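You operate a simulated robot arm through the tools that you are given. There is no shell and no other tool. Be economical: measure what you need, move in short steps, check, and stop when the job is done.

You run a simulated robot arm. Do the job below in one go: nothing can be reset, and whatever is moved stays where it is left.

TASK
Push both white pipes into the capped tee and clamp them.
Fine: snap both black clamps shut; tighten the grey plug.

The check looks at the end state, three seconds after you hand in, the way a careful person would. Anything else that was tipped, shoved, dropped, spilled or broken makes it a failure.

THE ROBOT
A 7-joint arm with a fingered hand on a trunk, on a base that drives. Base frame: it is fixed to the floor where the robot stands at the start and does not move with it; the origin is under the middle of the robot, x ahead of it, y to its left, z up; the surface under the hand at the start is at about z = 88. Readings come in cm, degrees, newtons and seconds.
With the tool pointing down near the work surface it reaches from about 36 to 84 cm from the robot's upright axis, wherever it stands. Its first joint turns from -115.0 to 115.0 degrees. Places, roughly: grey plug [50, -20, 110]; left black clamp [50, 10, 100]; left white pipe [50, 10, 100]; right black clamp [50, -50, 100]; right white pipe [50, -40, 100]. Payload 5 kg.
Tool frame: the origin (TCP) lies between the finger pads and is the grasp point; the fingertips stand 3.2 cm ahead of it; z points along the fingers, y is the line along which they close. The gripper opens to 16 cm. The gripper's body begins 8.9 cm behind the TCP. The gripper is a hand of 4 fingers: y runs from the thumb to the fingers, the wrist lies at [0, 0, -26.7] in the tool frame.
Orientation is that of the tool frame in the base frame, as a unit quaternion [x, y, z, w]. With the fingers straight down and closing along the base's y, the tool's x points along the base's -x, its y along +y and its z along -z.

THE INTERFACE
- The arm moves only by the tool drive_tool. Its argument "motion" is a list of rows, each a list of 6 numbers: the shift along the base's x, y, z in cm, then the turn, a rotation vector about the base's x, y, z in degrees. In form: [[x, y, z, rx, ry, rz], ...]. A call has 1 to 12 rows; each row shifts and turns the commanded pose from where the row before left it. Each row takes 0.2 s and may step no farther than 5 cm and 8.6 degrees from the row before; otherwise, the whole call is refused. A pose out of reach is approached as far as the arm can. The call stops where the force on the tool passes 90 N (or 10 N more than at its start, if that is more) or the arm is blocked; 0.2 s more then pass. In this call time passes only in rows, and 0.2 s behind the last. The reply holds the time, the measured pose of the TCP, the force on the tool along the base axes, the opening and the grip force, in the units named above and with some noise, with the torque about the TCP (base axes, N m) and any sound that the robot's microphone picked up, and new pictures: "views" is both (left out), scene, wrist or none.
- Cameras (640 x 400 px; columns grow to the right, rows downward): "scene" is now at [0.77, 12.24, 173.7]; the picture's right is [-0.46, -0.89, 0.00], its down [-0.66, 0.34, -0.67] and it looks along [0.60, -0.31, -0.74] (base axes); focal length 282 px, centre (320, 200). "wrist" rides on the gripper at [8, -0.4, -11.4] in the tool frame; the picture's right is [0.05, 1.00, 0.00], its down [-0.82, 0.04, -0.58] and it looks along [-0.58, 0.03, 0.82] (tool axes); focal length 265 px, centre (320, 200). There is no depth. A picture from a camera that has moved, and an enlarged one, comes with that camera's place and axes in the base frame and with its lens. The place of the scene camera against the robot may be out by one fixed shift of up to 2.5 cm in any direction.
- slide_trunk(by): slides the trunk up (or, below 0, down) by that many cm; the arm and the scene camera ride with it, the base frame stays. It gives what a move gives, with no picture.
- roll_base(legs): drives the robot by 1 to 6 legs, each [ahead, turn to the left] in cm and degrees, along the robot's own axes; the way and the turn of a leg run together, so that a leg with both is an arc; at most 150 cm and 180 degrees a leg. The arm and the cameras ride along, it lands a little off, and it stops where it bumps. It gives what a move gives, and a new picture of the scene camera.
- curl_fingers(finger1, finger2, finger3, thumb_bend): sets how far each is bent, from 0 (flat) to 1 (curled in); at 0.3 the hand is open as for a grip, at 0.7 the pads meet at the TCP. One left out holds its place. A second passes; each finger stops where it meets its share of the squeeze, and holds until it gets a number again. It is the only way to open and close the hand. It gives what a move gives, with no picture; readings hold the bend of each and the force on the fingers (four entries, about 0 where the hand has none), thumb and palm.
- turn_head(pan, tilt): turns the head with the scene camera to pan (to the left, within 155 degrees either way) and tilt (down, from -29 to 69), counted from straight ahead of the robot. It gives what a move gives, and a new picture of the scene camera.
- inspect(camera, box): a new picture of the part [left, top, right, bottom] of that camera's present view, enlarged. No time passes.
- job_done(): hands the job in; it is judged then, once.

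Go step by step. Nothing tells you exact positions but the pictures and the camera data: compare them with the known pose of the tool, close in by small moves and look again before you grip or let go. The budget is 120 turns and 260 pictures, counting those below and the enlarged ones. Unless the task says otherwise, let go and move clear before handing in.

The tools are called by a JSON object that holds its "op" and its "data". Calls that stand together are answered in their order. drive_tool: Moves the arm, as the interface text tells. Its arguments: {"type":"object","properties":{"motion":{"type":"array","items":{"type":"array","items":{"type":"number"}}},"views":{"type":"string","enum":["both","scene","wrist","none"]}},"required":["motion"]} The other tools are called the same way: slide_trunk (by) slides the trunk up or down; curl_fingers (finger1, finger2, finger3, thumb_bend) moves the fingers one by one; roll_base (legs) drives the base; turn_head (pan, tilt) turns the head that bears the scene camera; inspect (camera, box) takes an enlarged picture of a part of a camera's view; job_done () hands the job in.

At the start:

```text
t: 0.0
eef_pos: [45.42, 1.36, 135.08]
ee_rot: [0.001, 1.0, 0.0, 0.0]
force: [0.1, -0.5, 0.6]
ft_torque: [0.03, -0.01, 0.02]
grip_width: 15.97
gripper_force: 0.0
shape: jaw
bend: [0.3, 0.3, 0.3, 0.3]
finger forces: [0.1, 0.0, 0.0, 0.0, 0.1, 0.1]
trunk travel left (down, up): [-85.0, 14.0]
robot x, y, heading: [-0.32, -0.05, 0.1]
head pan, tilt: [-27.1, 47.7]
```

scene: 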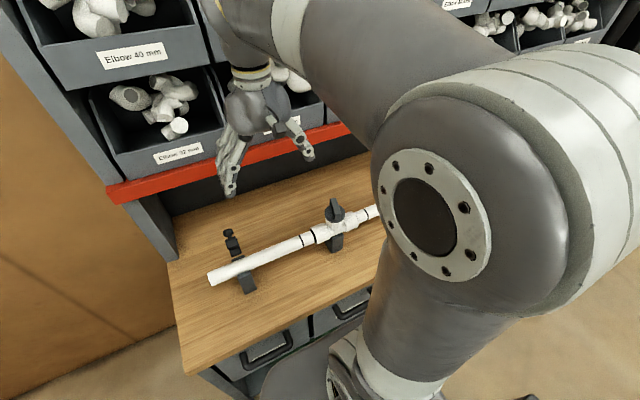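
wrist: 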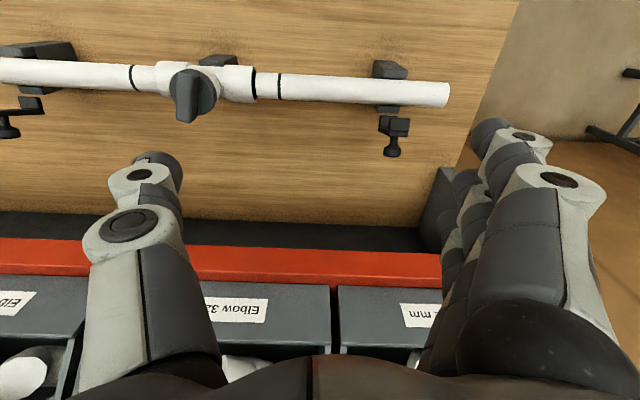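

I see a pipe running along y with a tee and valve-like plug in the middle, and two cradles with flap clamps. I'll look closer first.

{"op": "inspect", "data": {"camera": "wrist", "box": [340, 40, 480, 170]}}

{"op": "inspect", "data": {"camera": "wrist", "box": [100, 30, 320, 160]}}

{"op": "inspect", "data": {"camera": "scene", "box": [190, 180, 400, 310]}}

```text
3.08 times, centred on (410, 105) of wrist
camera zoom: at [37.31, 1.0, 146.48], right [-0.05, 1.0, 0.0], down [0.82, 0.04, 0.58], along [0.58, 0.03, -0.82], focal length 817 px, centre (43, 492)
```

zoom: 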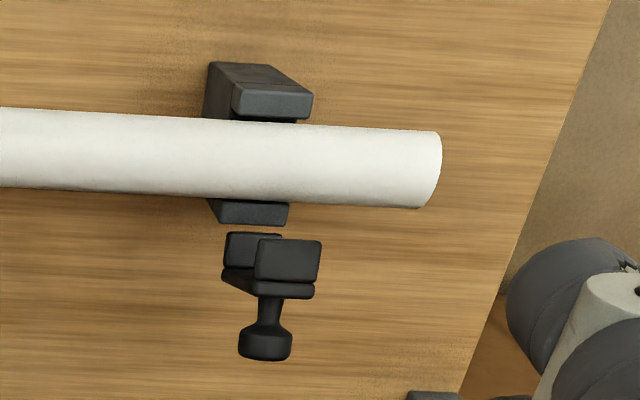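

```text
2.91 times, centred on (210, 95) of wrist
camera zoom: at [37.31, 1.0, 146.48], right [-0.05, 1.0, 0.0], down [0.82, 0.04, 0.58], along [0.58, 0.03, -0.82], focal length 772 px, centre (640, 506)
```

zoom: 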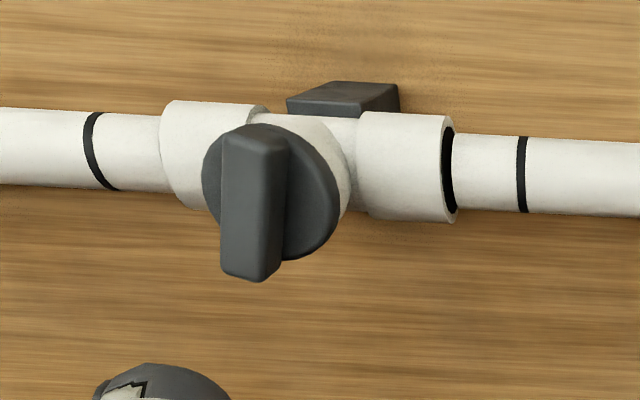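

```text
3.05 times, centred on (295, 245) of scene
camera zoom: at [0.77, 12.24, 173.7], right [-0.46, -0.89, 0.0], down [-0.66, 0.34, -0.67], along [0.6, -0.31, -0.74], focal length 859 px, centre (396, 63)
```

zoom: 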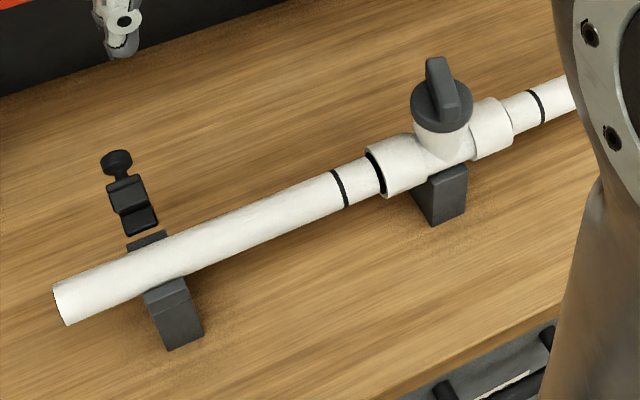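

The left pipe end is near [47.6, 22.6, 100], its mark about 4 cm from the tee mouth; the pipe is about 4 cm thick. I'll close the hand and go outside the left end.

{"op": "curl_fingers", "data": {"finger1": 0.7, "finger2": 0.7, "finger3": 0.7, "thumb_bend": 0.7}}

{"op": "drive_tool", "data": {"motion": [[0.4, 5, -2, 0, 0, 0], [0.4, 5, -2, 0, 0, 0], [0.4, 5, -2, 0, 0, 0], [0.4, 5, -2, 0, 0, 0], [0.4, 5, -2, 0, 0, 0], [0.2, 4.6, -4, 0, 0, 0], [0, 0, -4, 0, 0, 0]]}}

```text
t: 1.0
eef_pos: [45.34, 1.27, 135.14]
ee_rot: [0.0, 1.0, 0.0, 0.0]
force: [0.3, 0.7, -0.5]
ft_torque: [-0.01, 0.01, 0.02]
grip_width: 2.37
gripper_force: 0.1
shape: fingers
bend: [0.7, 0.7, 0.7, 0.7]
finger forces: [0.0, 0.0, 0.0, 0.0, 0.0, 0.0]
trunk travel left (down, up): [-85.0, 14.0]
robot x, y, heading: [-0.0, -0.23, -0.2]
head pan, tilt: [-27.1, 47.7]
```

```text
refused: row 1 steps farther than a row can; nothing moved
```

{"op": "drive_tool", "data": {"motion": [[0.4, 4.5, -1.5, 0, 0, 0], [0.4, 4.5, -1.5, 0, 0, 0], [0.4, 4.5, -1.5, 0, 0, 0], [0.4, 4.5, -1.5, 0, 0, 0], [0.4, 4.5, -1.5, 0, 0, 0], [0.2, 4.5, -1.5, 0, 0, 0], [0, 1.7, -4, 0, 0, 0], [0, 0, -4, 0, 0, 0]]}}

```text
t: 2.8
eef_pos: [47.54, 30.02, 118.05]
ee_rot: [0.001, 1.0, 0.0, 0.0]
force: [0.1, 0.4, -0.3]
ft_torque: [0.02, 0.0, 0.03]
grip_width: 2.37
gripper_force: 0.0
shape: fingers
bend: [0.7, 0.7, 0.7, 0.7]
finger forces: [0.1, 0.1, 0.0, 0.1, 0.0, 0.1]
trunk travel left (down, up): [-85.0, 14.0]
robot x, y, heading: [-0.19, 0.05, 0.0]
head pan, tilt: [-27.1, 47.7]
camera scene: at [0.86, 12.29, 173.71], right [-0.46, -0.89, 0.0], down [-0.66, 0.34, -0.67], along [0.6, -0.31, -0.74], focal length 282 px, centre (320, 200)
camera wrist: at [39.42, 29.72, 129.49], right [-0.05, 1.0, 0.0], down [0.82, 0.04, 0.58], along [0.58, 0.03, -0.82], focal length 265 px, centre (320, 200)
```

scene: 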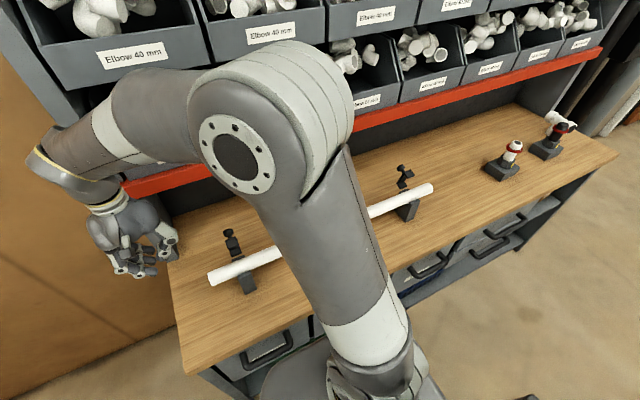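
wrist: 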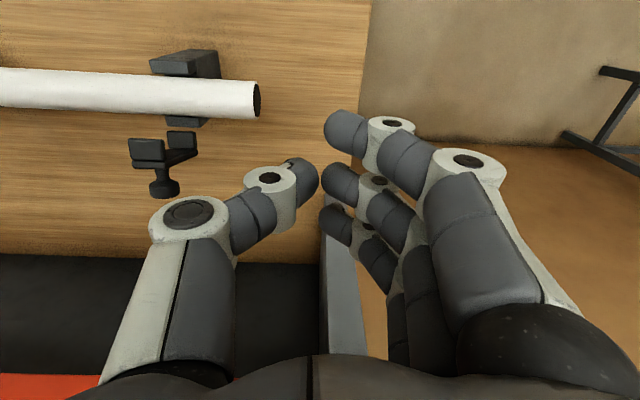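

Pinched thumb knuckle sticks out toward -y. I'll lower so the knuckle is at pipe height and look.

{"op": "drive_tool", "data": {"motion": [[0, 0, -4, 0, 0, 0], [0, 0, -4, 0, 0, 0], [0, 0, -4, 0, 0, 0], [0, 0, -4, 0, 0, 0], [0, 0, -4, 0, 0, 0]]}}

```text
t: 4.0
eef_pos: [47.7, 29.99, 97.98]
ee_rot: [0.001, 1.0, -0.001, 0.0]
force: [-0.6, -0.1, -0.2]
ft_torque: [-0.04, 0.06, 0.0]
grip_width: 2.36
gripper_force: 0.0
shape: fingers
bend: [0.7, 0.7, 0.7, 0.7]
finger forces: [0.0, 0.0, 0.1, 0.1, 0.0, 0.1]
trunk travel left (down, up): [-85.0, 14.0]
robot x, y, heading: [-0.19, -0.09, 0.2]
head pan, tilt: [-27.1, 47.7]
camera scene: at [0.88, 12.31, 173.71], right [-0.46, -0.89, 0.0], down [-0.66, 0.34, -0.67], along [0.6, -0.31, -0.74], focal length 282 px, centre (320, 200)
camera wrist: at [39.64, 29.61, 109.46], right [-0.05, 1.0, 0.0], down [0.82, 0.04, 0.58], along [0.58, 0.03, -0.82], focal length 265 px, centre (320, 200)
```

scene: 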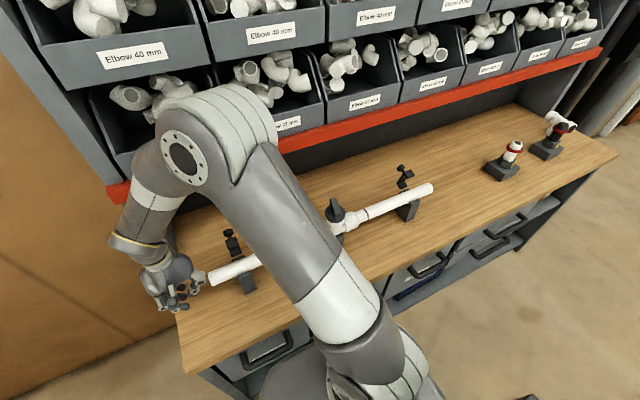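
wrist: 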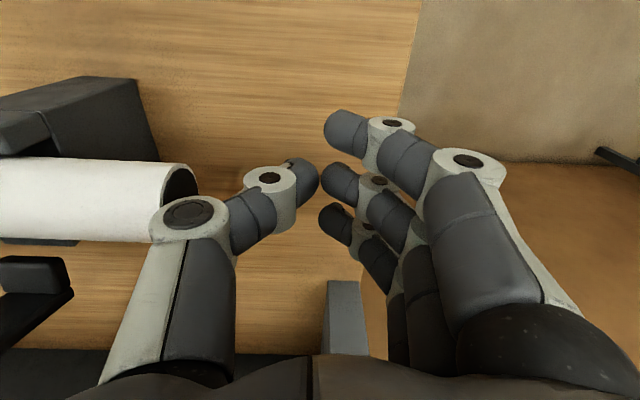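

The pipe centre seems nearer z 98, x 48, end at y 23.5, and the knuckle sits too high. I'll turn the hand 90° and push with the flat side of the closed fingers.

{"op": "drive_tool", "data": {"motion": [[0, 0.3, 0.5, 0, 0, -8], [0, 0.3, 0.5, 0, 0, -8], [0, 0.3, 0, 0, 0, -8], [0, 0.3, 0, 0, 0, -8], [0, 0.3, 0, 0, 0, -8], [0, 0, 0, 0, 0, -8], [0, 0, 0, 0, 0, -8], [0, 0, 0, 0, 0, -8], [0, 0, 0, 0, 0, -8], [0, 0, 0, 0, 0, -8], [-0.5, 0, -0.5, 0, 0, -8], [0, 0, -0.5, 0, 0, -2]]}}

```text
t: 6.6
eef_pos: [47.02, 31.6, 98.0]
ee_rot: [0.708, 0.707, 0.0, 0.0]
force: [-0.3, -0.4, 0.6]
ft_torque: [0.03, -0.01, 0.01]
grip_width: 2.35
gripper_force: 0.1
shape: fingers
bend: [0.7, 0.7, 0.7, 0.7]
finger forces: [0.0, 0.1, 0.0, 0.0, 0.0, 0.0]
trunk travel left (down, up): [-85.0, 14.0]
robot x, y, heading: [-0.3, -0.25, 0.0]
head pan, tilt: [-27.1, 47.7]
camera scene: at [0.8, 12.26, 173.7], right [-0.46, -0.89, 0.0], down [-0.66, 0.34, -0.67], along [0.6, -0.31, -0.74], focal length 282 px, centre (320, 200)
camera wrist: at [46.62, 39.67, 109.44], right [1.0, 0.05, 0.0], down [0.04, -0.82, 0.58], along [0.03, -0.58, -0.82], focal length 265 px, centre (320, 200)
```

scene: 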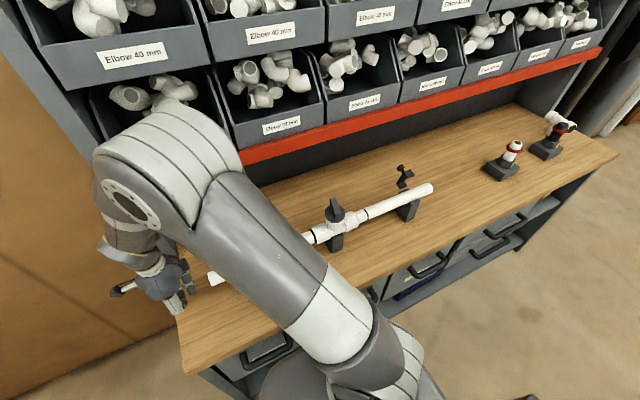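
wrist: 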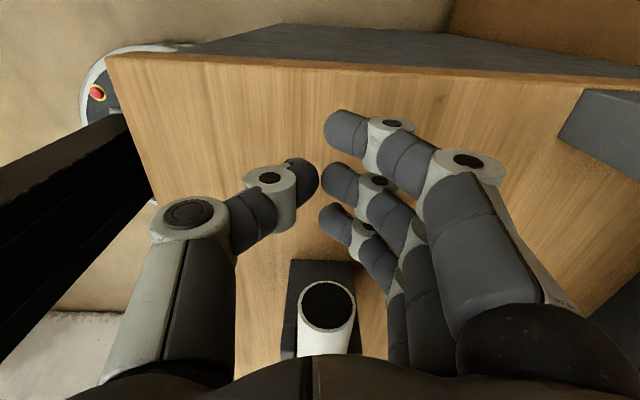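

Pipe end is centred at about [48, 23.4, 98.6] and the leading finger lines up with it. Advancing in -y until contact.

{"op": "drive_tool", "data": {"motion": [[0, -2, 0, 0, 0, 0], [0, -1.5, 0, 0, 0, 0], [0, -1, 0, 0, 0, 0], [0, -1, 0, 0, 0, 0], [0, -0.5, 0, 0, 0, 0]]}}

```text
t: 7.8
eef_pos: [47.15, 25.69, 98.01]
ee_rot: [0.707, 0.707, 0.0, 0.0]
force: [0.4, 5.8, 1.8]
ft_torque: [-0.1, -0.06, 0.12]
grip_width: 2.37
gripper_force: 2.5
shape: fingers
bend: [0.7, 0.7, 0.7, 0.7]
finger forces: [0.0, 0.0, 5.4, 0.0, 0.0, 0.0]
trunk travel left (down, up): [-85.0, 14.0]
robot x, y, heading: [0.01, 0.36, 0.2]
head pan, tilt: [-27.1, 47.7]
camera scene: at [0.76, 12.34, 173.7], right [-0.46, -0.89, 0.0], down [-0.66, 0.34, -0.67], along [0.6, -0.31, -0.74], focal length 282 px, centre (320, 200)
camera wrist: at [46.7, 33.8, 109.45], right [1.0, 0.05, 0.0], down [0.04, -0.82, 0.58], along [0.03, -0.58, -0.82], focal length 265 px, centre (320, 200)
```

scene: 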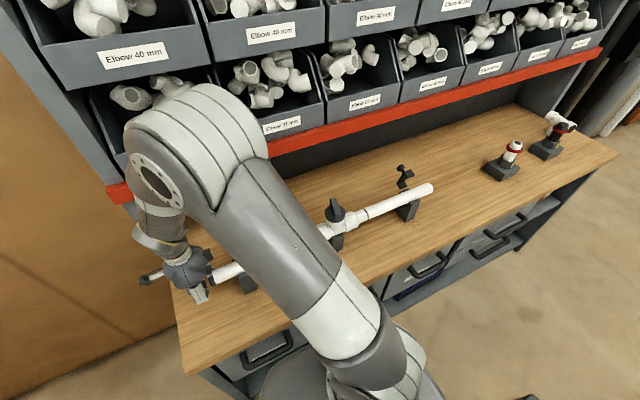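
wrist: 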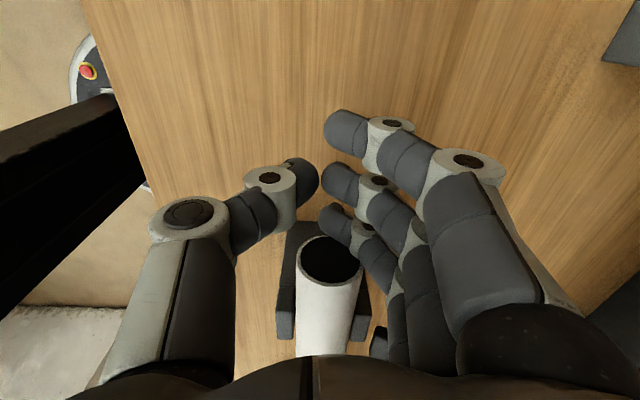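

Contact on the finger nearest the pipe but off toward the rim; I'll shift 1 cm to -x and push in small steps.

{"op": "drive_tool", "data": {"motion": [[0, 0.8, 0, 0, 0, 0], [-1.2, 0, 0, 0, 0, 0], [0, -0.8, 0, 0, 0, 0], [0, -0.4, 0, 0, 0, 0], [0, -0.4, 0, 0, 0, 0], [0, -0.4, 0, 0, 0, 0]]}}

```text
t: 9.2
eef_pos: [46.01, 24.38, 98.11]
ee_rot: [0.707, 0.707, 0.0, 0.0]
force: [-0.1, 6.6, -1.0]
ft_torque: [-0.05, -0.01, 0.24]
grip_width: 2.39
gripper_force: 3.4
shape: fingers
bend: [0.7, 0.7, 0.7, 0.7]
finger forces: [0.1, 0.0, 7.0, 0.1, 0.0, 0.0]
trunk travel left (down, up): [-85.0, 14.0]
robot x, y, heading: [-0.03, 0.19, -0.1]
head pan, tilt: [-27.1, 47.7]
camera scene: at [0.78, 12.34, 173.7], right [-0.46, -0.89, 0.0], down [-0.66, 0.34, -0.67], along [0.6, -0.31, -0.74], focal length 282 px, centre (320, 200)
camera wrist: at [45.43, 32.57, 109.52], right [1.0, 0.05, 0.0], down [0.04, -0.82, 0.58], along [0.03, -0.58, -0.82], focal length 265 px, centre (320, 200)
```

scene: 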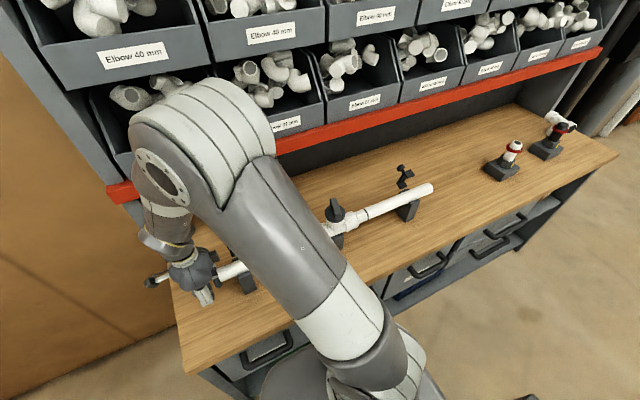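
wrist: 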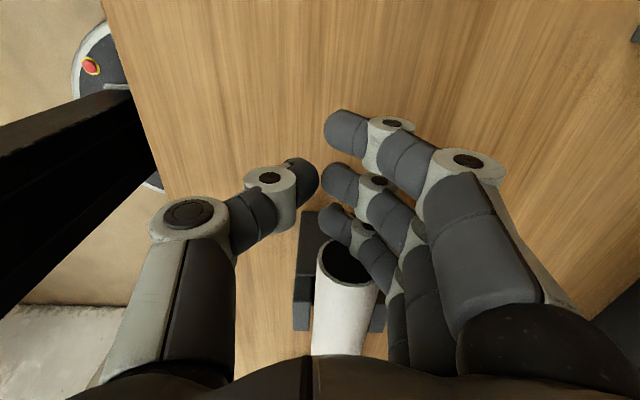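

The pipe slides at about 7 N. Continuing.

{"op": "drive_tool", "data": {"motion": [[0, -0.5, 0, 0, 0, 0], [0, -0.5, 0, 0, 0, 0], [0, -0.5, 0, 0, 0, 0], [0, -0.4, 0, 0, 0, 0]], "views": "none"}}

{"op": "turn_head", "data": {"pan": -18, "tilt": 48}}

```text
t: 10.2
eef_pos: [45.96, 23.23, 98.1]
ee_rot: [0.704, 0.71, 0.001, 0.001]
force: [-0.9, 42.8, 3.7]
ft_torque: [-0.29, -0.16, 1.41]
grip_width: 2.37
gripper_force: 21.3
shape: fingers
bend: [0.7, 0.7, 0.7, 0.7]
finger forces: [0.0, 0.0, 42.2, 0.0, 0.0, 0.1]
trunk travel left (down, up): [-85.0, 14.0]
robot x, y, heading: [-0.0, -0.29, 0.0]
head pan, tilt: [-27.1, 47.7]
```

```text
t: 10.9
eef_pos: [45.82, 23.26, 98.03]
ee_rot: [0.705, 0.709, 0.0, 0.002]
force: [0.2, 45.0, 7.1]
ft_torque: [-0.49, -0.27, 1.5]
grip_width: 2.36
gripper_force: 22.8
shape: fingers
bend: [0.7, 0.7, 0.7, 0.7]
finger forces: [0.1, 0.0, 44.6, 0.0, 0.1, 0.0]
trunk travel left (down, up): [-85.0, 14.0]
robot x, y, heading: [0.23, -0.25, -0.2]
head pan, tilt: [-18.0, 48.0]
camera scene: at [1.18, 14.57, 173.61], right [-0.31, -0.95, 0.01], down [-0.71, 0.23, -0.67], along [0.64, -0.21, -0.74], focal length 282 px, centre (320, 200)
```

scene: 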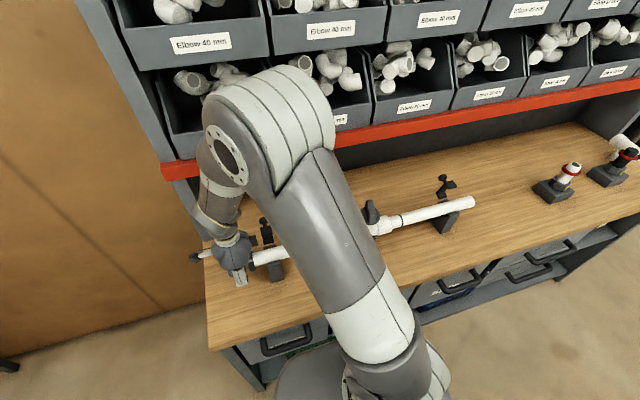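

Resistance has risen to 45 N after ~2.6 cm. I'll push further in small steps up to the limit, to see whether it is seal friction or the stop.

{"op": "drive_tool", "data": {"motion": [[0, -0.3, 0, 0, 0, 0], [0, -0.3, 0, 0, 0, 0], [0, -0.3, 0, 0, 0, 0]], "views": "wrist"}}

```text
t: 11.7
eef_pos: [45.78, 23.16, 97.97]
ee_rot: [0.703, 0.711, -0.002, 0.004]
force: [0.8, 53.7, -0.2]
ft_torque: [-0.16, 0.04, 1.88]
grip_width: 2.37
gripper_force: 27.1
shape: fingers
bend: [0.7, 0.7, 0.7, 0.7]
finger forces: [0.0, 0.0, 53.7, 0.0, 0.0, 0.0]
trunk travel left (down, up): [-85.0, 14.0]
robot x, y, heading: [-0.16, 0.2, 0.5]
head pan, tilt: [-18.0, 48.0]
camera wrist: at [45.23, 31.4, 109.41], right [1.0, 0.06, 0.0], down [0.05, -0.81, 0.58], along [0.04, -0.58, -0.81], focal length 265 px, centre (320, 200)
```

wrist: 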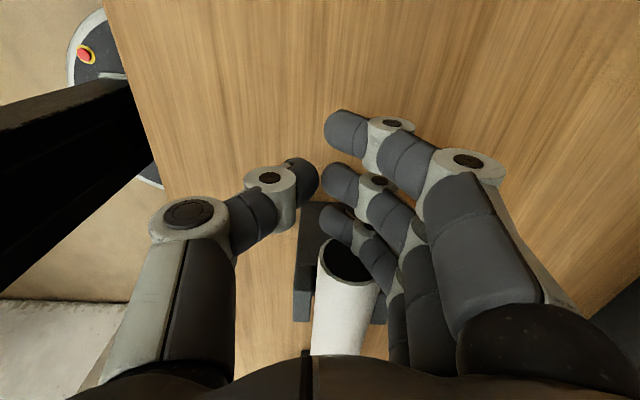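

It stalls around 50 N. I'll back off, lift, and look at the mark.

{"op": "drive_tool", "data": {"motion": [[0, 3, 0, 0, 0, 0], [0, 3, 0, 0, 0, 0], [0, 1, 4, 0, 0, 0], [0, 0, 4.5, 0, 0, 0], [0, -4, 2.5, 0, 0, 0], [0, 0, 4.5, 0, 0, 0]]}}

{"op": "inspect", "data": {"camera": "scene", "box": [220, 170, 480, 310]}}

```text
t: 13.1
eef_pos: [45.74, 24.21, 113.56]
ee_rot: [0.707, 0.707, 0.001, -0.001]
force: [0.6, -0.8, 0.4]
ft_torque: [0.1, -0.06, 0.02]
grip_width: 2.36
gripper_force: 0.0
shape: fingers
bend: [0.7, 0.7, 0.7, 0.7]
finger forces: [0.0, 0.0, 0.1, 0.0, 0.1, 0.0]
trunk travel left (down, up): [-85.0, 14.0]
robot x, y, heading: [-0.48, -0.09, 0.1]
head pan, tilt: [-18.0, 48.0]
camera scene: at [1.12, 13.15, 173.69], right [-0.31, -0.95, 0.0], down [-0.71, 0.23, -0.67], along [0.64, -0.21, -0.74], focal length 282 px, centre (320, 200)
camera wrist: at [45.37, 32.29, 125.05], right [1.0, 0.05, 0.0], down [0.04, -0.82, 0.58], along [0.03, -0.58, -0.82], focal length 265 px, centre (320, 200)
```

scene: 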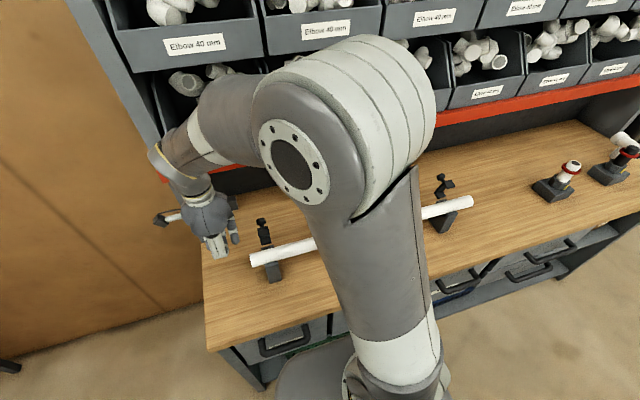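
wrist: 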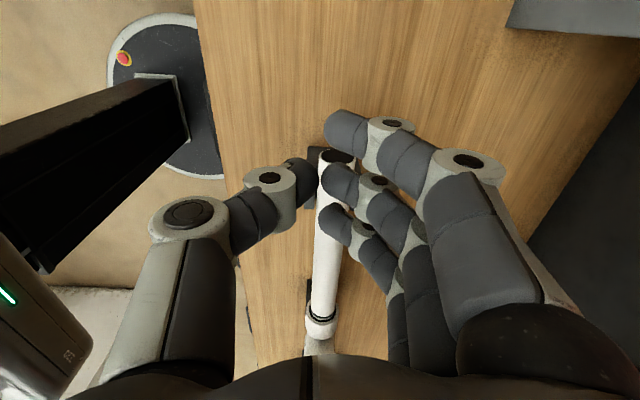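

```text
2.46 times, centred on (350, 240) of scene
camera zoom: at [1.12, 13.15, 173.69], right [-0.31, -0.95, 0.0], down [-0.71, 0.23, -0.67], along [0.64, -0.21, -0.74], focal length 694 px, centre (246, 102)
```

zoom: 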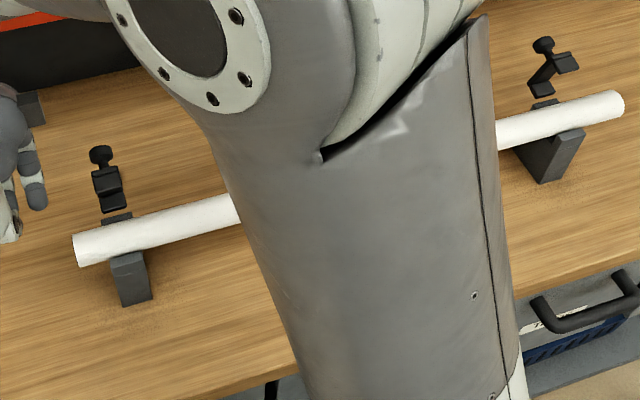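

{"op": "inspect", "data": {"camera": "wrist", "box": [270, 270, 370, 360]}}

```text
4.44 times, centred on (320, 315) of wrist
camera zoom: at [45.37, 32.29, 125.05], right [1.0, 0.05, 0.0], down [0.04, -0.82, 0.58], along [0.03, -0.58, -0.82], focal length 1180 px, centre (320, -311)
```

zoom: 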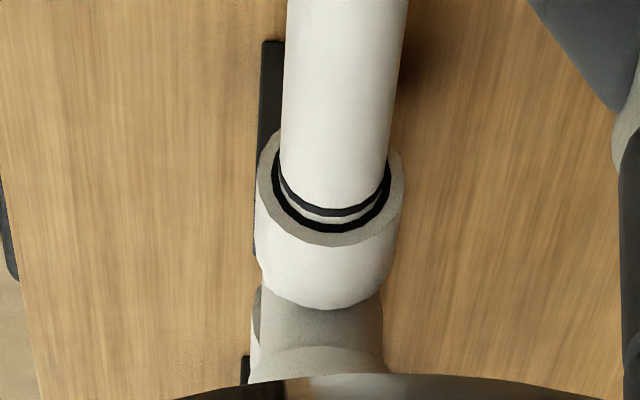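

The mark is nearly at the mouth. Let me view it from a clearer angle.

{"op": "drive_tool", "data": {"motion": [[0, -3, 3.5, 0, 0, 0], [0, -3, 3.5, 0, 0, 0], [0, -4.8, 0, 0, 0, 0], [0, -4.8, 0, 0, 0, 0]]}}

{"op": "inspect", "data": {"camera": "wrist", "box": [260, 160, 400, 250]}}

```text
t: 14.1
eef_pos: [45.74, 8.97, 120.84]
ee_rot: [0.707, 0.708, 0.0, 0.0]
force: [0.2, -0.6, -0.1]
ft_torque: [0.0, 0.02, 0.02]
grip_width: 2.34
gripper_force: 0.0
shape: fingers
bend: [0.7, 0.7, 0.7, 0.7]
finger forces: [0.0, 0.0, 0.0, 0.1, 0.1, 0.1]
trunk travel left (down, up): [-85.0, 14.0]
robot x, y, heading: [0.21, 0.1, 0.1]
head pan, tilt: [-18.0, 48.0]
camera scene: at [1.21, 13.38, 173.67], right [-0.31, -0.95, 0.0], down [-0.71, 0.23, -0.67], along [0.64, -0.21, -0.74], focal length 282 px, centre (320, 200)
camera wrist: at [45.22, 16.97, 132.14], right [1.0, 0.05, 0.0], down [0.04, -0.82, 0.58], along [0.03, -0.58, -0.82], focal length 265 px, centre (320, 200)
```

scene: 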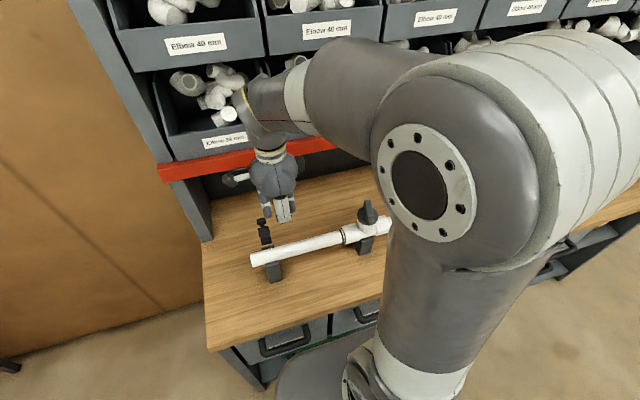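
wrist: 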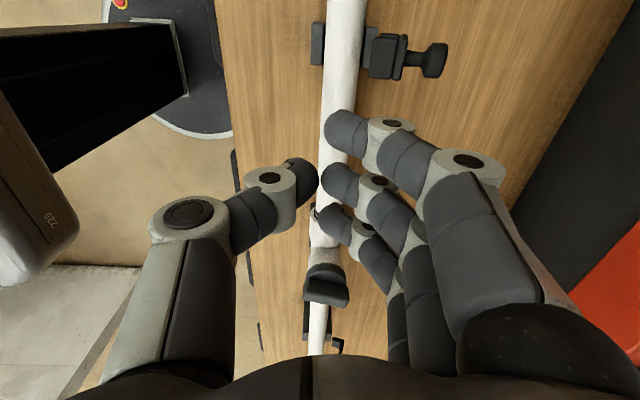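

```text
4.44 times, centred on (330, 205) of wrist
camera zoom: at [45.22, 16.97, 132.14], right [1.0, 0.05, 0.0], down [0.04, -0.82, 0.58], along [0.03, -0.58, -0.82], focal length 1180 px, centre (276, 178)
```

zoom: 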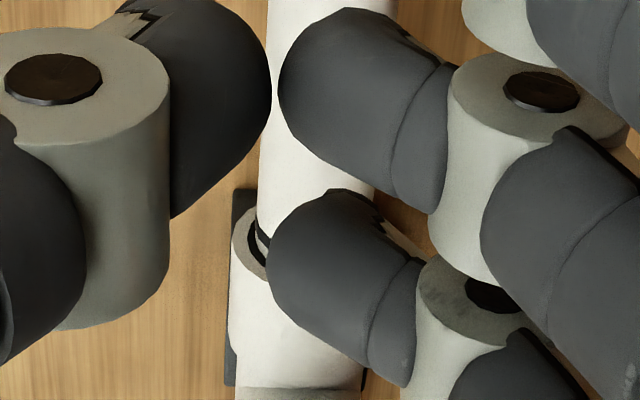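

{"op": "inspect", "data": {"camera": "scene", "box": [300, 190, 400, 270]}}

{"op": "inspect", "data": {"camera": "wrist", "box": [300, 0, 460, 100]}}

```text
5.00 times, centred on (350, 230) of scene
camera zoom: at [1.21, 13.38, 173.67], right [-0.31, -0.95, 0.0], down [-0.71, 0.23, -0.67], along [0.64, -0.21, -0.74], focal length 1409 px, centre (170, 50)
```

zoom: 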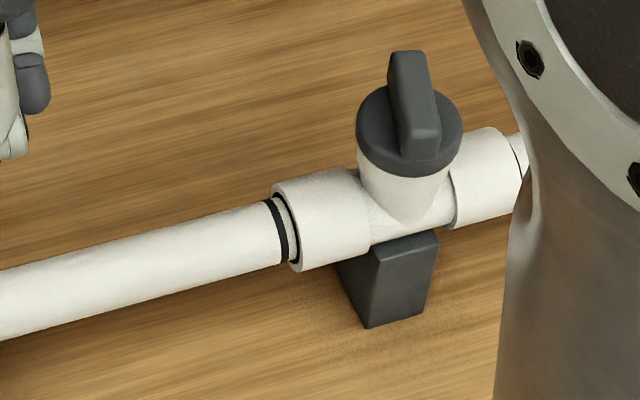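

```text
4.00 times, centred on (380, 50) of wrist
camera zoom: at [45.22, 16.97, 132.14], right [1.0, 0.05, 0.0], down [0.04, -0.82, 0.58], along [0.03, -0.58, -0.82], focal length 1062 px, centre (80, 800)
```

zoom: 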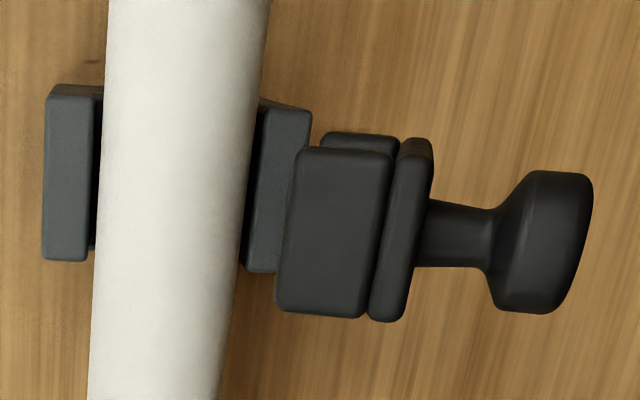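

The tee looks undisturbed; the mark is still ~0.6 cm short of the mouth. I'll go back and push harder.

{"op": "drive_tool", "data": {"motion": [[0, 4.8, 0, 0, 0, 0], [0, 4.8, 0, 0, 0, 0], [0, 4.8, 0, 0, 0, 0], [0, 4.8, 0, 0, 0, 0], [0.2, 0, -4.5, 0, 0, 0], [0, 0, -4.5, 0, 0, 0], [0, 0, -4.5, 0, 0, 0], [0, 0, -4.5, 0, 0, 0], [0, 0, -4.3, 0, 0, 0], [0, -2.5, 0, 0, 0, 0], [0, -1.5, 0, 0, 0, 0]], "views": "none"}}

{"op": "drive_tool", "data": {"motion": [[0, -1, 0, 0, 0, 0], [0, -1, 0, 0, 0, 0], [0, -1, 0, 0, 0, 0], [0, -1, 0, 0, 0, 0]], "views": "wrist"}}

```text
t: 16.5
eef_pos: [46.15, 24.22, 98.31]
ee_rot: [0.707, 0.707, 0.0, 0.0]
force: [-0.4, 0.9, 0.5]
ft_torque: [0.02, -0.02, 0.01]
grip_width: 2.37
gripper_force: 0.1
shape: fingers
bend: [0.7, 0.7, 0.7, 0.7]
finger forces: [0.0, 0.0, 0.1, 0.1, 0.0, 0.1]
trunk travel left (down, up): [-85.0, 14.0]
robot x, y, heading: [0.16, 0.14, 0.0]
head pan, tilt: [-18.0, 48.0]
```

```text
t: 17.5
eef_pos: [46.11, 23.13, 98.24]
ee_rot: [0.702, 0.713, -0.005, 0.009]
force: [0.6, 57.2, 1.9]
ft_torque: [0.17, -0.07, 1.77]
grip_width: 2.37
gripper_force: 28.9
shape: fingers
bend: [0.7, 0.7, 0.7, 0.7]
finger forces: [0.0, 0.0, 57.1, 0.0, 0.0, 0.0]
trunk travel left (down, up): [-85.0, 14.0]
robot x, y, heading: [0.11, -0.03, 0.2]
head pan, tilt: [-18.0, 48.0]
camera wrist: at [45.39, 31.51, 109.48], right [1.0, 0.07, 0.0], down [0.05, -0.8, 0.59], along [0.04, -0.59, -0.8], focal length 265 px, centre (320, 200)
```

wrist: 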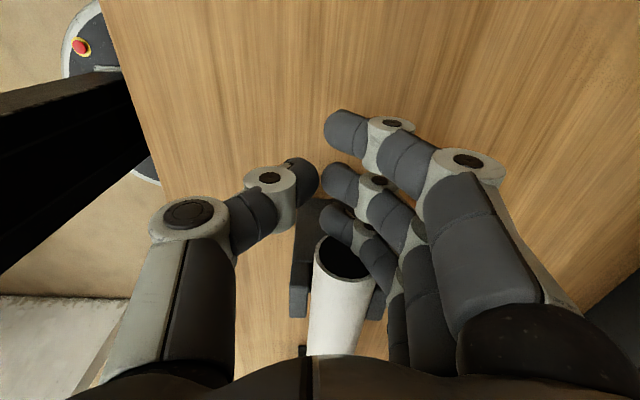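

It stalls at ~57 N; torque shows contact is off-centre on the right rim (x≈49.2). I'll back off and try a full fist, whose side is flatter and closer to the wrist.

{"op": "drive_tool", "data": {"motion": [[0, 3, 0, 0, 0, 0], [0, 3, 0, 0, 0, 0], [0, 3, 0, 0, 0, 0]], "views": "none"}}

{"op": "curl_fingers", "data": {"finger1": 1, "finger2": 1, "finger3": 1, "thumb_bend": 0.7}}

{"op": "drive_tool", "data": {"motion": [[0, 0, 0.1, 0, 0, 0]]}}

```text
t: 18.3
eef_pos: [45.67, 30.57, 97.91]
ee_rot: [0.706, 0.708, -0.007, 0.005]
force: [-0.5, 3.0, -1.3]
ft_torque: [-0.31, -0.08, 0.0]
grip_width: 2.37
gripper_force: 0.0
shape: fingers
bend: [0.7, 0.7, 0.7, 0.7]
finger forces: [0.1, 0.0, 0.0, 0.0, 0.1, 0.0]
trunk travel left (down, up): [-85.0, 14.0]
robot x, y, heading: [-0.2, -0.17, -0.1]
head pan, tilt: [-18.0, 48.0]
```

```text
t: 19.3
eef_pos: [45.94, 29.25, 98.16]
ee_rot: [0.707, 0.707, 0.0, 0.0]
force: [-0.9, 0.6, 0.2]
ft_torque: [-0.06, 0.0, -0.01]
grip_width: 5.03
gripper_force: 0.1
shape: fingers
bend: [1.0, 0.74, 1.0, 0.7]
finger forces: [0.1, 0.0, 0.1, 0.1, 0.1, 0.0]
trunk travel left (down, up): [-85.0, 14.0]
robot x, y, heading: [0.31, 0.01, -0.3]
head pan, tilt: [-18.0, 48.0]
```

```text
t: 19.7
eef_pos: [46.02, 29.24, 98.34]
ee_rot: [0.707, 0.707, 0.001, 0.0]
force: [0.4, 1.2, -0.6]
ft_torque: [-0.02, 0.02, 0.0]
grip_width: 5.06
gripper_force: 0.0
shape: fingers
bend: [1.0, 0.74, 1.0, 0.7]
finger forces: [0.0, 0.0, 0.0, 0.0, 0.0, 0.0]
trunk travel left (down, up): [-85.0, 14.0]
robot x, y, heading: [0.19, 0.1, 0.0]
head pan, tilt: [-18.0, 48.0]
camera scene: at [1.24, 13.6, 173.66], right [-0.31, -0.95, 0.0], down [-0.71, 0.23, -0.67], along [0.64, -0.21, -0.74], focal length 282 px, centre (320, 200)
camera wrist: at [45.57, 37.37, 109.77], right [1.0, 0.05, 0.0], down [0.04, -0.81, 0.58], along [0.03, -0.58, -0.82], focal length 265 px, centre (320, 200)
```

scene: 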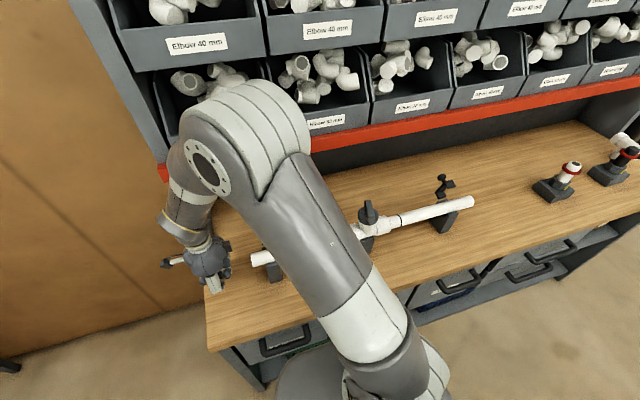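
wrist: 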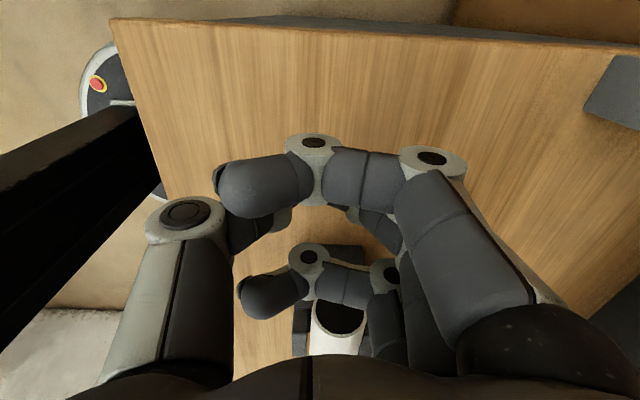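

With the curl, finger 3's middle segment lies flat across the pipe end but ~3.5 cm higher. I'll lower and push with it, centred.

{"op": "drive_tool", "data": {"motion": [[0, 0, -1.8, 0, 0, 0], [0, 0, -1.8, 0, 0, 0], [0, -3, 0, 0, 0, 0], [0, -1, 0, 0, 0, 0], [0, -1, 0, 0, 0, 0]], "views": "wrist"}}

{"op": "drive_tool", "data": {"motion": [[0, -0.7, 0, 0, 0, 0], [0, -0.7, 0, 0, 0, 0], [0, -0.7, 0, 0, 0, 0]], "views": "wrist"}}

```text
t: 20.9
eef_pos: [46.06, 24.06, 94.9]
ee_rot: [0.708, 0.707, 0.0, 0.0]
force: [0.2, 0.1, 0.0]
ft_torque: [0.01, -0.05, 0.01]
grip_width: 5.04
gripper_force: 0.1
shape: fingers
bend: [1.0, 0.74, 1.0, 0.7]
finger forces: [0.0, 0.0, 0.1, 0.1, 0.1, 0.0]
trunk travel left (down, up): [-85.0, 14.0]
robot x, y, heading: [-0.21, -0.08, 0.1]
head pan, tilt: [-18.0, 48.0]
camera wrist: at [45.66, 32.21, 106.16], right [1.0, 0.05, 0.0], down [0.04, -0.82, 0.58], along [0.03, -0.58, -0.82], focal length 265 px, centre (320, 200)
```

wrist: 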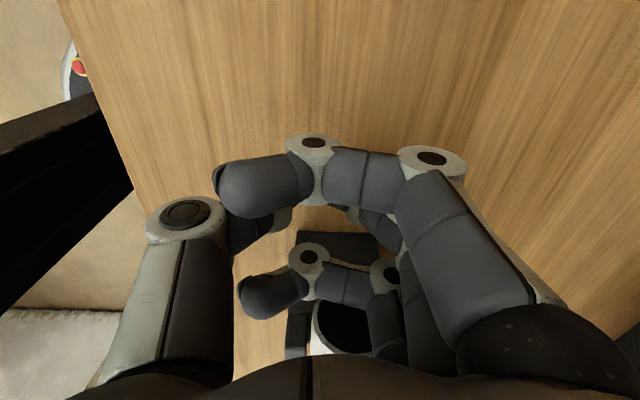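

```text
t: 21.7
eef_pos: [45.9, 23.32, 94.58]
ee_rot: [0.704, 0.71, 0.001, 0.001]
force: [1.6, 49.5, 0.7]
ft_torque: [-1.9, -0.01, 1.51]
grip_width: 5.07
gripper_force: 25.3
shape: fingers
bend: [1.0, 0.74, 1.0, 0.7]
finger forces: [0.0, 0.0, 49.9, 0.0, 0.1, 0.0]
trunk travel left (down, up): [-85.0, 14.0]
robot x, y, heading: [-0.01, 0.2, 0.3]
head pan, tilt: [-18.0, 48.0]
camera wrist: at [45.49, 31.45, 106.08], right [1.0, 0.06, 0.0], down [0.05, -0.81, 0.58], along [0.04, -0.58, -0.82], focal length 265 px, centre (320, 200)
```

wrist: 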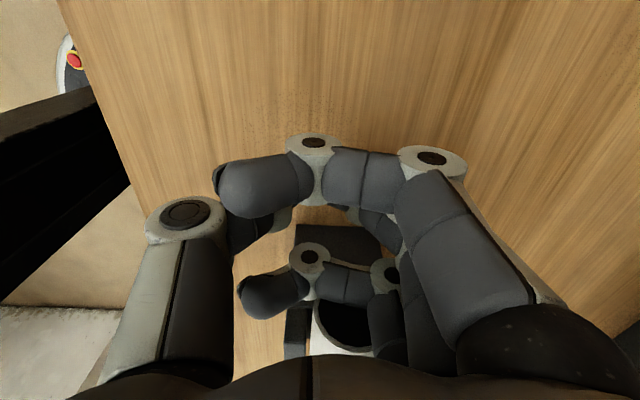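

Contact now at x≈48.95, z≈98.4, stiff at 50 N. I'll centre it by -1 cm x and push to the limit once.

{"op": "drive_tool", "data": {"motion": [[0, 2.5, 0, 0, 0, 0], [-1.1, 0, 0, 0, 0, 0], [0, -1, 0, 0, 0, 0], [0, -1.2, 0, 0, 0, 0], [0, -1.2, 0, 0, 0, 0], [0, -1.2, 0, 0, 0, 0], [0, -1.2, 0, 0, 0, 0], [0, -1.2, 0, 0, 0, 0]], "views": "wrist"}}

```text
t: 23.4
eef_pos: [43.86, 22.9, 94.98]
ee_rot: [0.66, 0.751, 0.018, -0.008]
force: [-5.0, 119.4, -38.9]
ft_torque: [-3.22, 1.62, 3.47]
grip_width: 5.09
gripper_force: 60.7
shape: fingers
bend: [1.0, 0.74, 0.99, 0.69]
finger forces: [0.0, 0.0, 121.5, 0.0, 0.1, 0.1]
trunk travel left (down, up): [-85.0, 14.0]
robot x, y, heading: [0.75, 0.3, 2.4]
head pan, tilt: [-18.0, 48.0]
stopped in row 8: the force on the tool passed its limit at 100 N (the readings are from after the stop); the commanded pose is now the measured one
camera wrist: at [42.29, 30.54, 106.7], right [0.98, 0.18, 0.02], down [0.14, -0.82, 0.55], along [0.11, -0.54, -0.84], focal length 265 px, centre (320, 200)
```

wrist: 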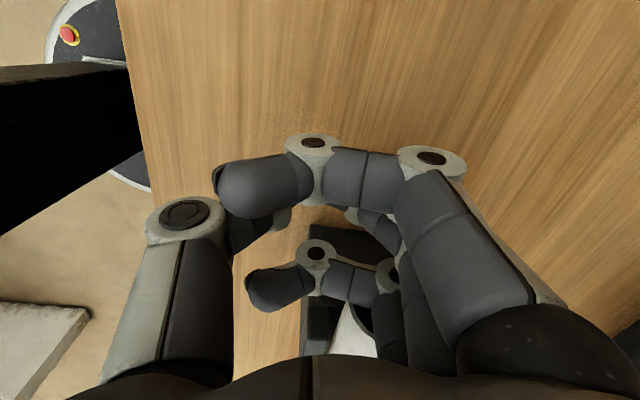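

At 120 N the pipe does not advance, so it is at its stop. I'll back off and check.

{"op": "drive_tool", "data": {"motion": [[0, 3, 0, 0, 0, 0], [0, 4, 0, 0, 0, 0], [0, 0, 4.5, 0, 0, 0], [0, 0, 4.5, 0, 0, 0], [0, 0, 4.5, 0, 0, 0], [0, 0, 4.5, 0, 0, 0]]}}

{"op": "inspect", "data": {"camera": "wrist", "box": [270, 270, 370, 360]}}

```text
t: 23.7
eef_pos: [42.72, 23.03, 95.33]
ee_rot: [0.637, 0.769, 0.039, -0.032]
force: [-0.8, 117.7, -35.4]
ft_torque: [-4.43, 1.68, 5.15]
grip_width: 5.14
gripper_force: 56.7
shape: fingers
bend: [1.0, 0.74, 1.0, 0.69]
finger forces: [0.0, 0.1, 113.7, 0.0, 0.1, 0.0]
trunk travel left (down, up): [-85.0, 14.0]
robot x, y, heading: [0.84, 0.35, 3.3]
head pan, tilt: [-18.0, 48.0]
stopped in row 1: the arm was blocked; the commanded pose is now the measured one
camera scene: at [1.13, 24.33, 173.12], right [-0.25, -0.97, 0.06], down [-0.72, 0.15, -0.68], along [0.65, -0.21, -0.73], focal length 282 px, centre (320, 200)
camera wrist: at [40.7, 29.65, 107.54], right [0.97, 0.24, 0.02], down [0.2, -0.85, 0.49], along [0.14, -0.47, -0.87], focal length 265 px, centre (320, 200)
```

scene: 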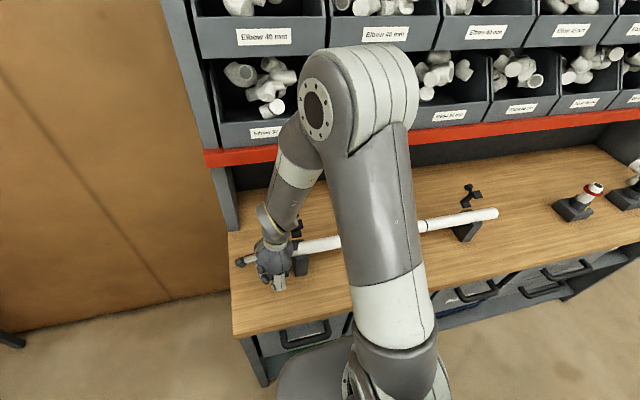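
wrist: 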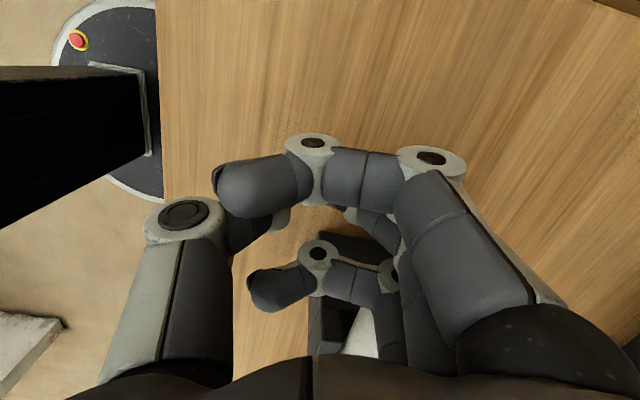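

```text
4.44 times, centred on (320, 315) of wrist
camera zoom: at [40.7, 29.65, 107.54], right [0.97, 0.24, 0.02], down [0.2, -0.85, 0.49], along [0.14, -0.47, -0.87], focal length 1180 px, centre (320, -311)
```

zoom: 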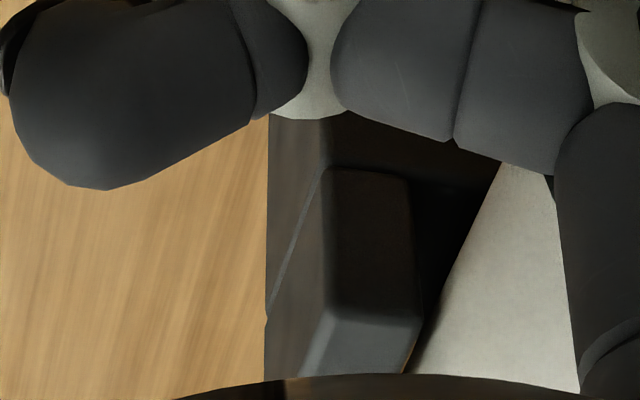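

The push is tipping my own robot (camera shifted 11 cm). I must release the force quickly.

{"op": "drive_tool", "data": {"motion": [[0, 5, 0, 0, 0, 0], [0, 5, 0, 0, 0, 0], [0, 4, 0, 0, 0, 0]], "views": "scene"}}

```text
t: 24.0
eef_pos: [40.73, 19.62, 96.41]
ee_rot: [0.624, 0.776, 0.063, -0.063]
force: [-34.5, 95.7, 18.7]
ft_torque: [-2.72, -1.51, 2.36]
grip_width: 5.15
gripper_force: 48.5
shape: fingers
bend: [1.0, 0.72, 1.0, 0.69]
finger forces: [0.1, 5.1, 91.8, 0.0, 0.0, 0.1]
trunk travel left (down, up): [-85.0, 14.0]
robot x, y, heading: [1.0, 0.3, 3.2]
head pan, tilt: [-18.0, 48.0]
stopped in row 1: the arm was blocked; the commanded pose is now the measured one
camera scene: at [0.42, 18.55, 173.64], right [-0.25, -0.97, 0.03], down [-0.71, 0.17, -0.68], along [0.65, -0.19, -0.73], focal length 282 px, centre (320, 200)
```

scene: 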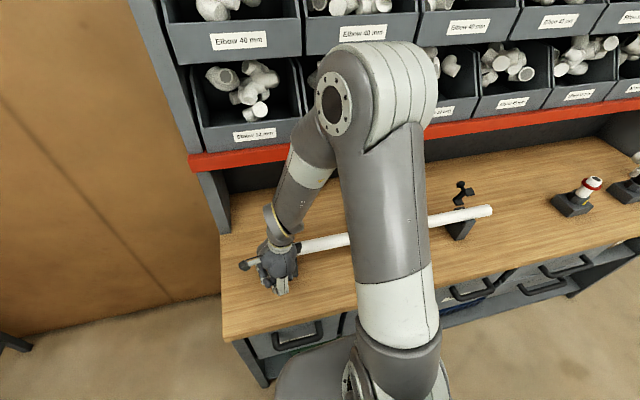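

The robot is rocking back and the hand has slid off toward -x. I'll clear away to -x/+y and up.

{"op": "drive_tool", "data": {"motion": [[-2, 4, 0, 0, 0, 0], [-2, 4, 0, 0, 0, 0]], "views": "both"}}

```text
t: 24.3
eef_pos: [40.82, 14.76, 97.12]
ee_rot: [0.621, 0.775, 0.086, -0.081]
force: [-30.9, 0.1, 48.2]
ft_torque: [-0.47, -2.16, -0.18]
grip_width: 5.23
gripper_force: 27.9
shape: fingers
bend: [1.0, 0.66, 1.0, 0.67]
finger forces: [0.0, 37.8, 18.1, 0.0, 0.1, 0.0]
trunk travel left (down, up): [-85.0, 14.0]
robot x, y, heading: [1.15, 0.13, 3.7]
head pan, tilt: [-18.0, 48.0]
stopped in row 1: the force on the tool passed its limit at 136 N (the readings are from after the stop); the commanded pose is now the measured one
camera scene: at [0.43, 11.71, 174.03], right [-0.25, -0.97, -0.01], down [-0.72, 0.19, -0.67], along [0.65, -0.16, -0.74], focal length 282 px, centre (320, 200)
camera wrist: at [38.88, 19.84, 110.04], right [0.96, 0.26, 0.04], down [0.23, -0.9, 0.38], along [0.14, -0.35, -0.93], focal length 265 px, centre (320, 200)
```

scene: 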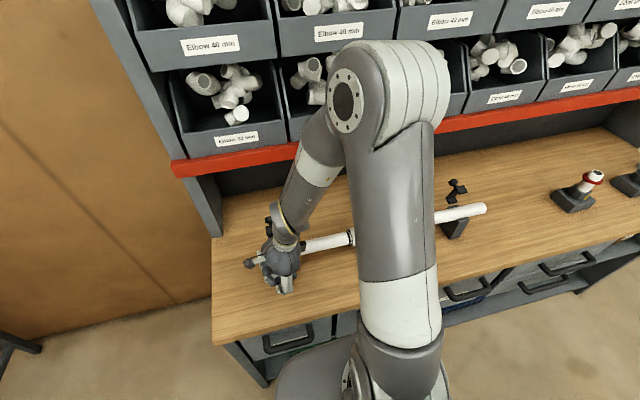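
wrist: 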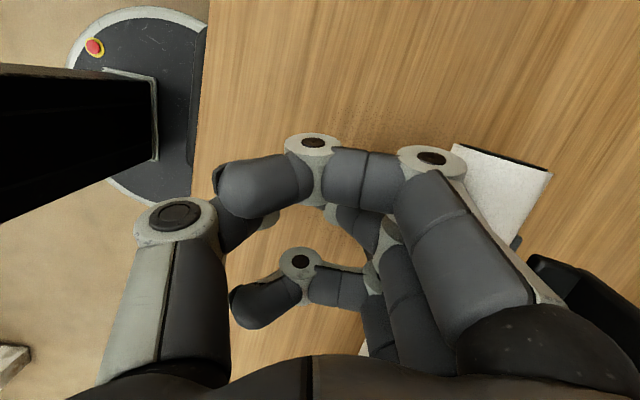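

Robot is upright again; the hand sits in front of the pipe pressing on it. Lifting away.

{"op": "drive_tool", "data": {"motion": [[-1.5, 0, 2.5, 0, 0, 0], [-1, 0, 4, 0, 0, 0], [0, 0, 4.5, 0, 0, 0], [0, 0, 4.5, 0, 0, 0], [0, 0, 4.5, 0, 0, 0]]}}

```text
t: 25.5
eef_pos: [38.89, 17.76, 116.25]
ee_rot: [0.618, 0.779, 0.074, -0.072]
force: [0.2, -0.2, 0.9]
ft_torque: [0.0, -0.06, -0.02]
grip_width: 5.18
gripper_force: 0.1
shape: fingers
bend: [1.0, 0.68, 1.0, 0.67]
finger forces: [0.0, 0.0, 0.1, 0.1, 0.0, 0.1]
trunk travel left (down, up): [-85.0, 14.0]
robot x, y, heading: [0.91, 0.17, 3.3]
head pan, tilt: [-18.0, 48.0]
camera scene: at [1.25, 13.86, 173.64], right [-0.25, -0.97, 0.0], down [-0.72, 0.19, -0.67], along [0.65, -0.17, -0.74], focal length 282 px, centre (320, 200)
camera wrist: at [36.74, 23.0, 129.05], right [0.96, 0.27, 0.04], down [0.24, -0.89, 0.4], along [0.14, -0.38, -0.92], focal length 265 px, centre (320, 200)
```

scene: 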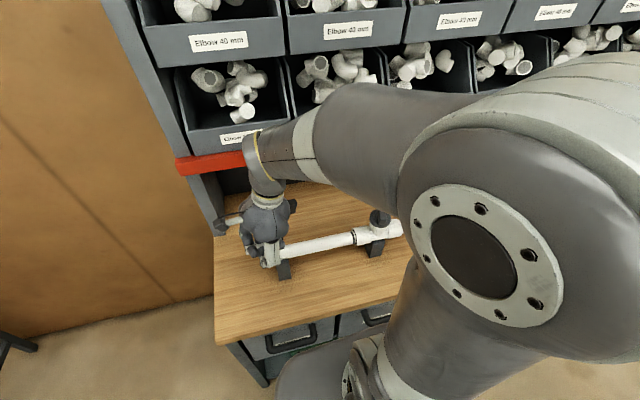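
wrist: 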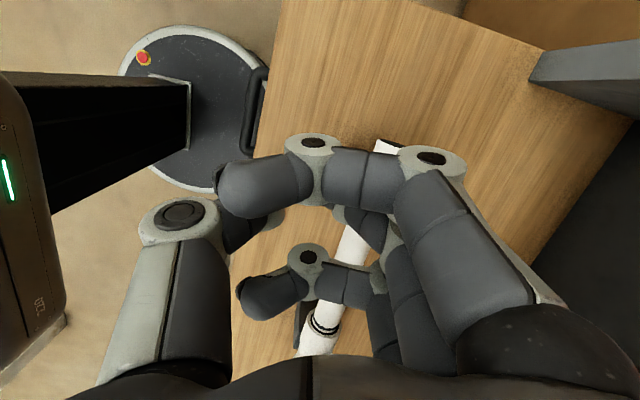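

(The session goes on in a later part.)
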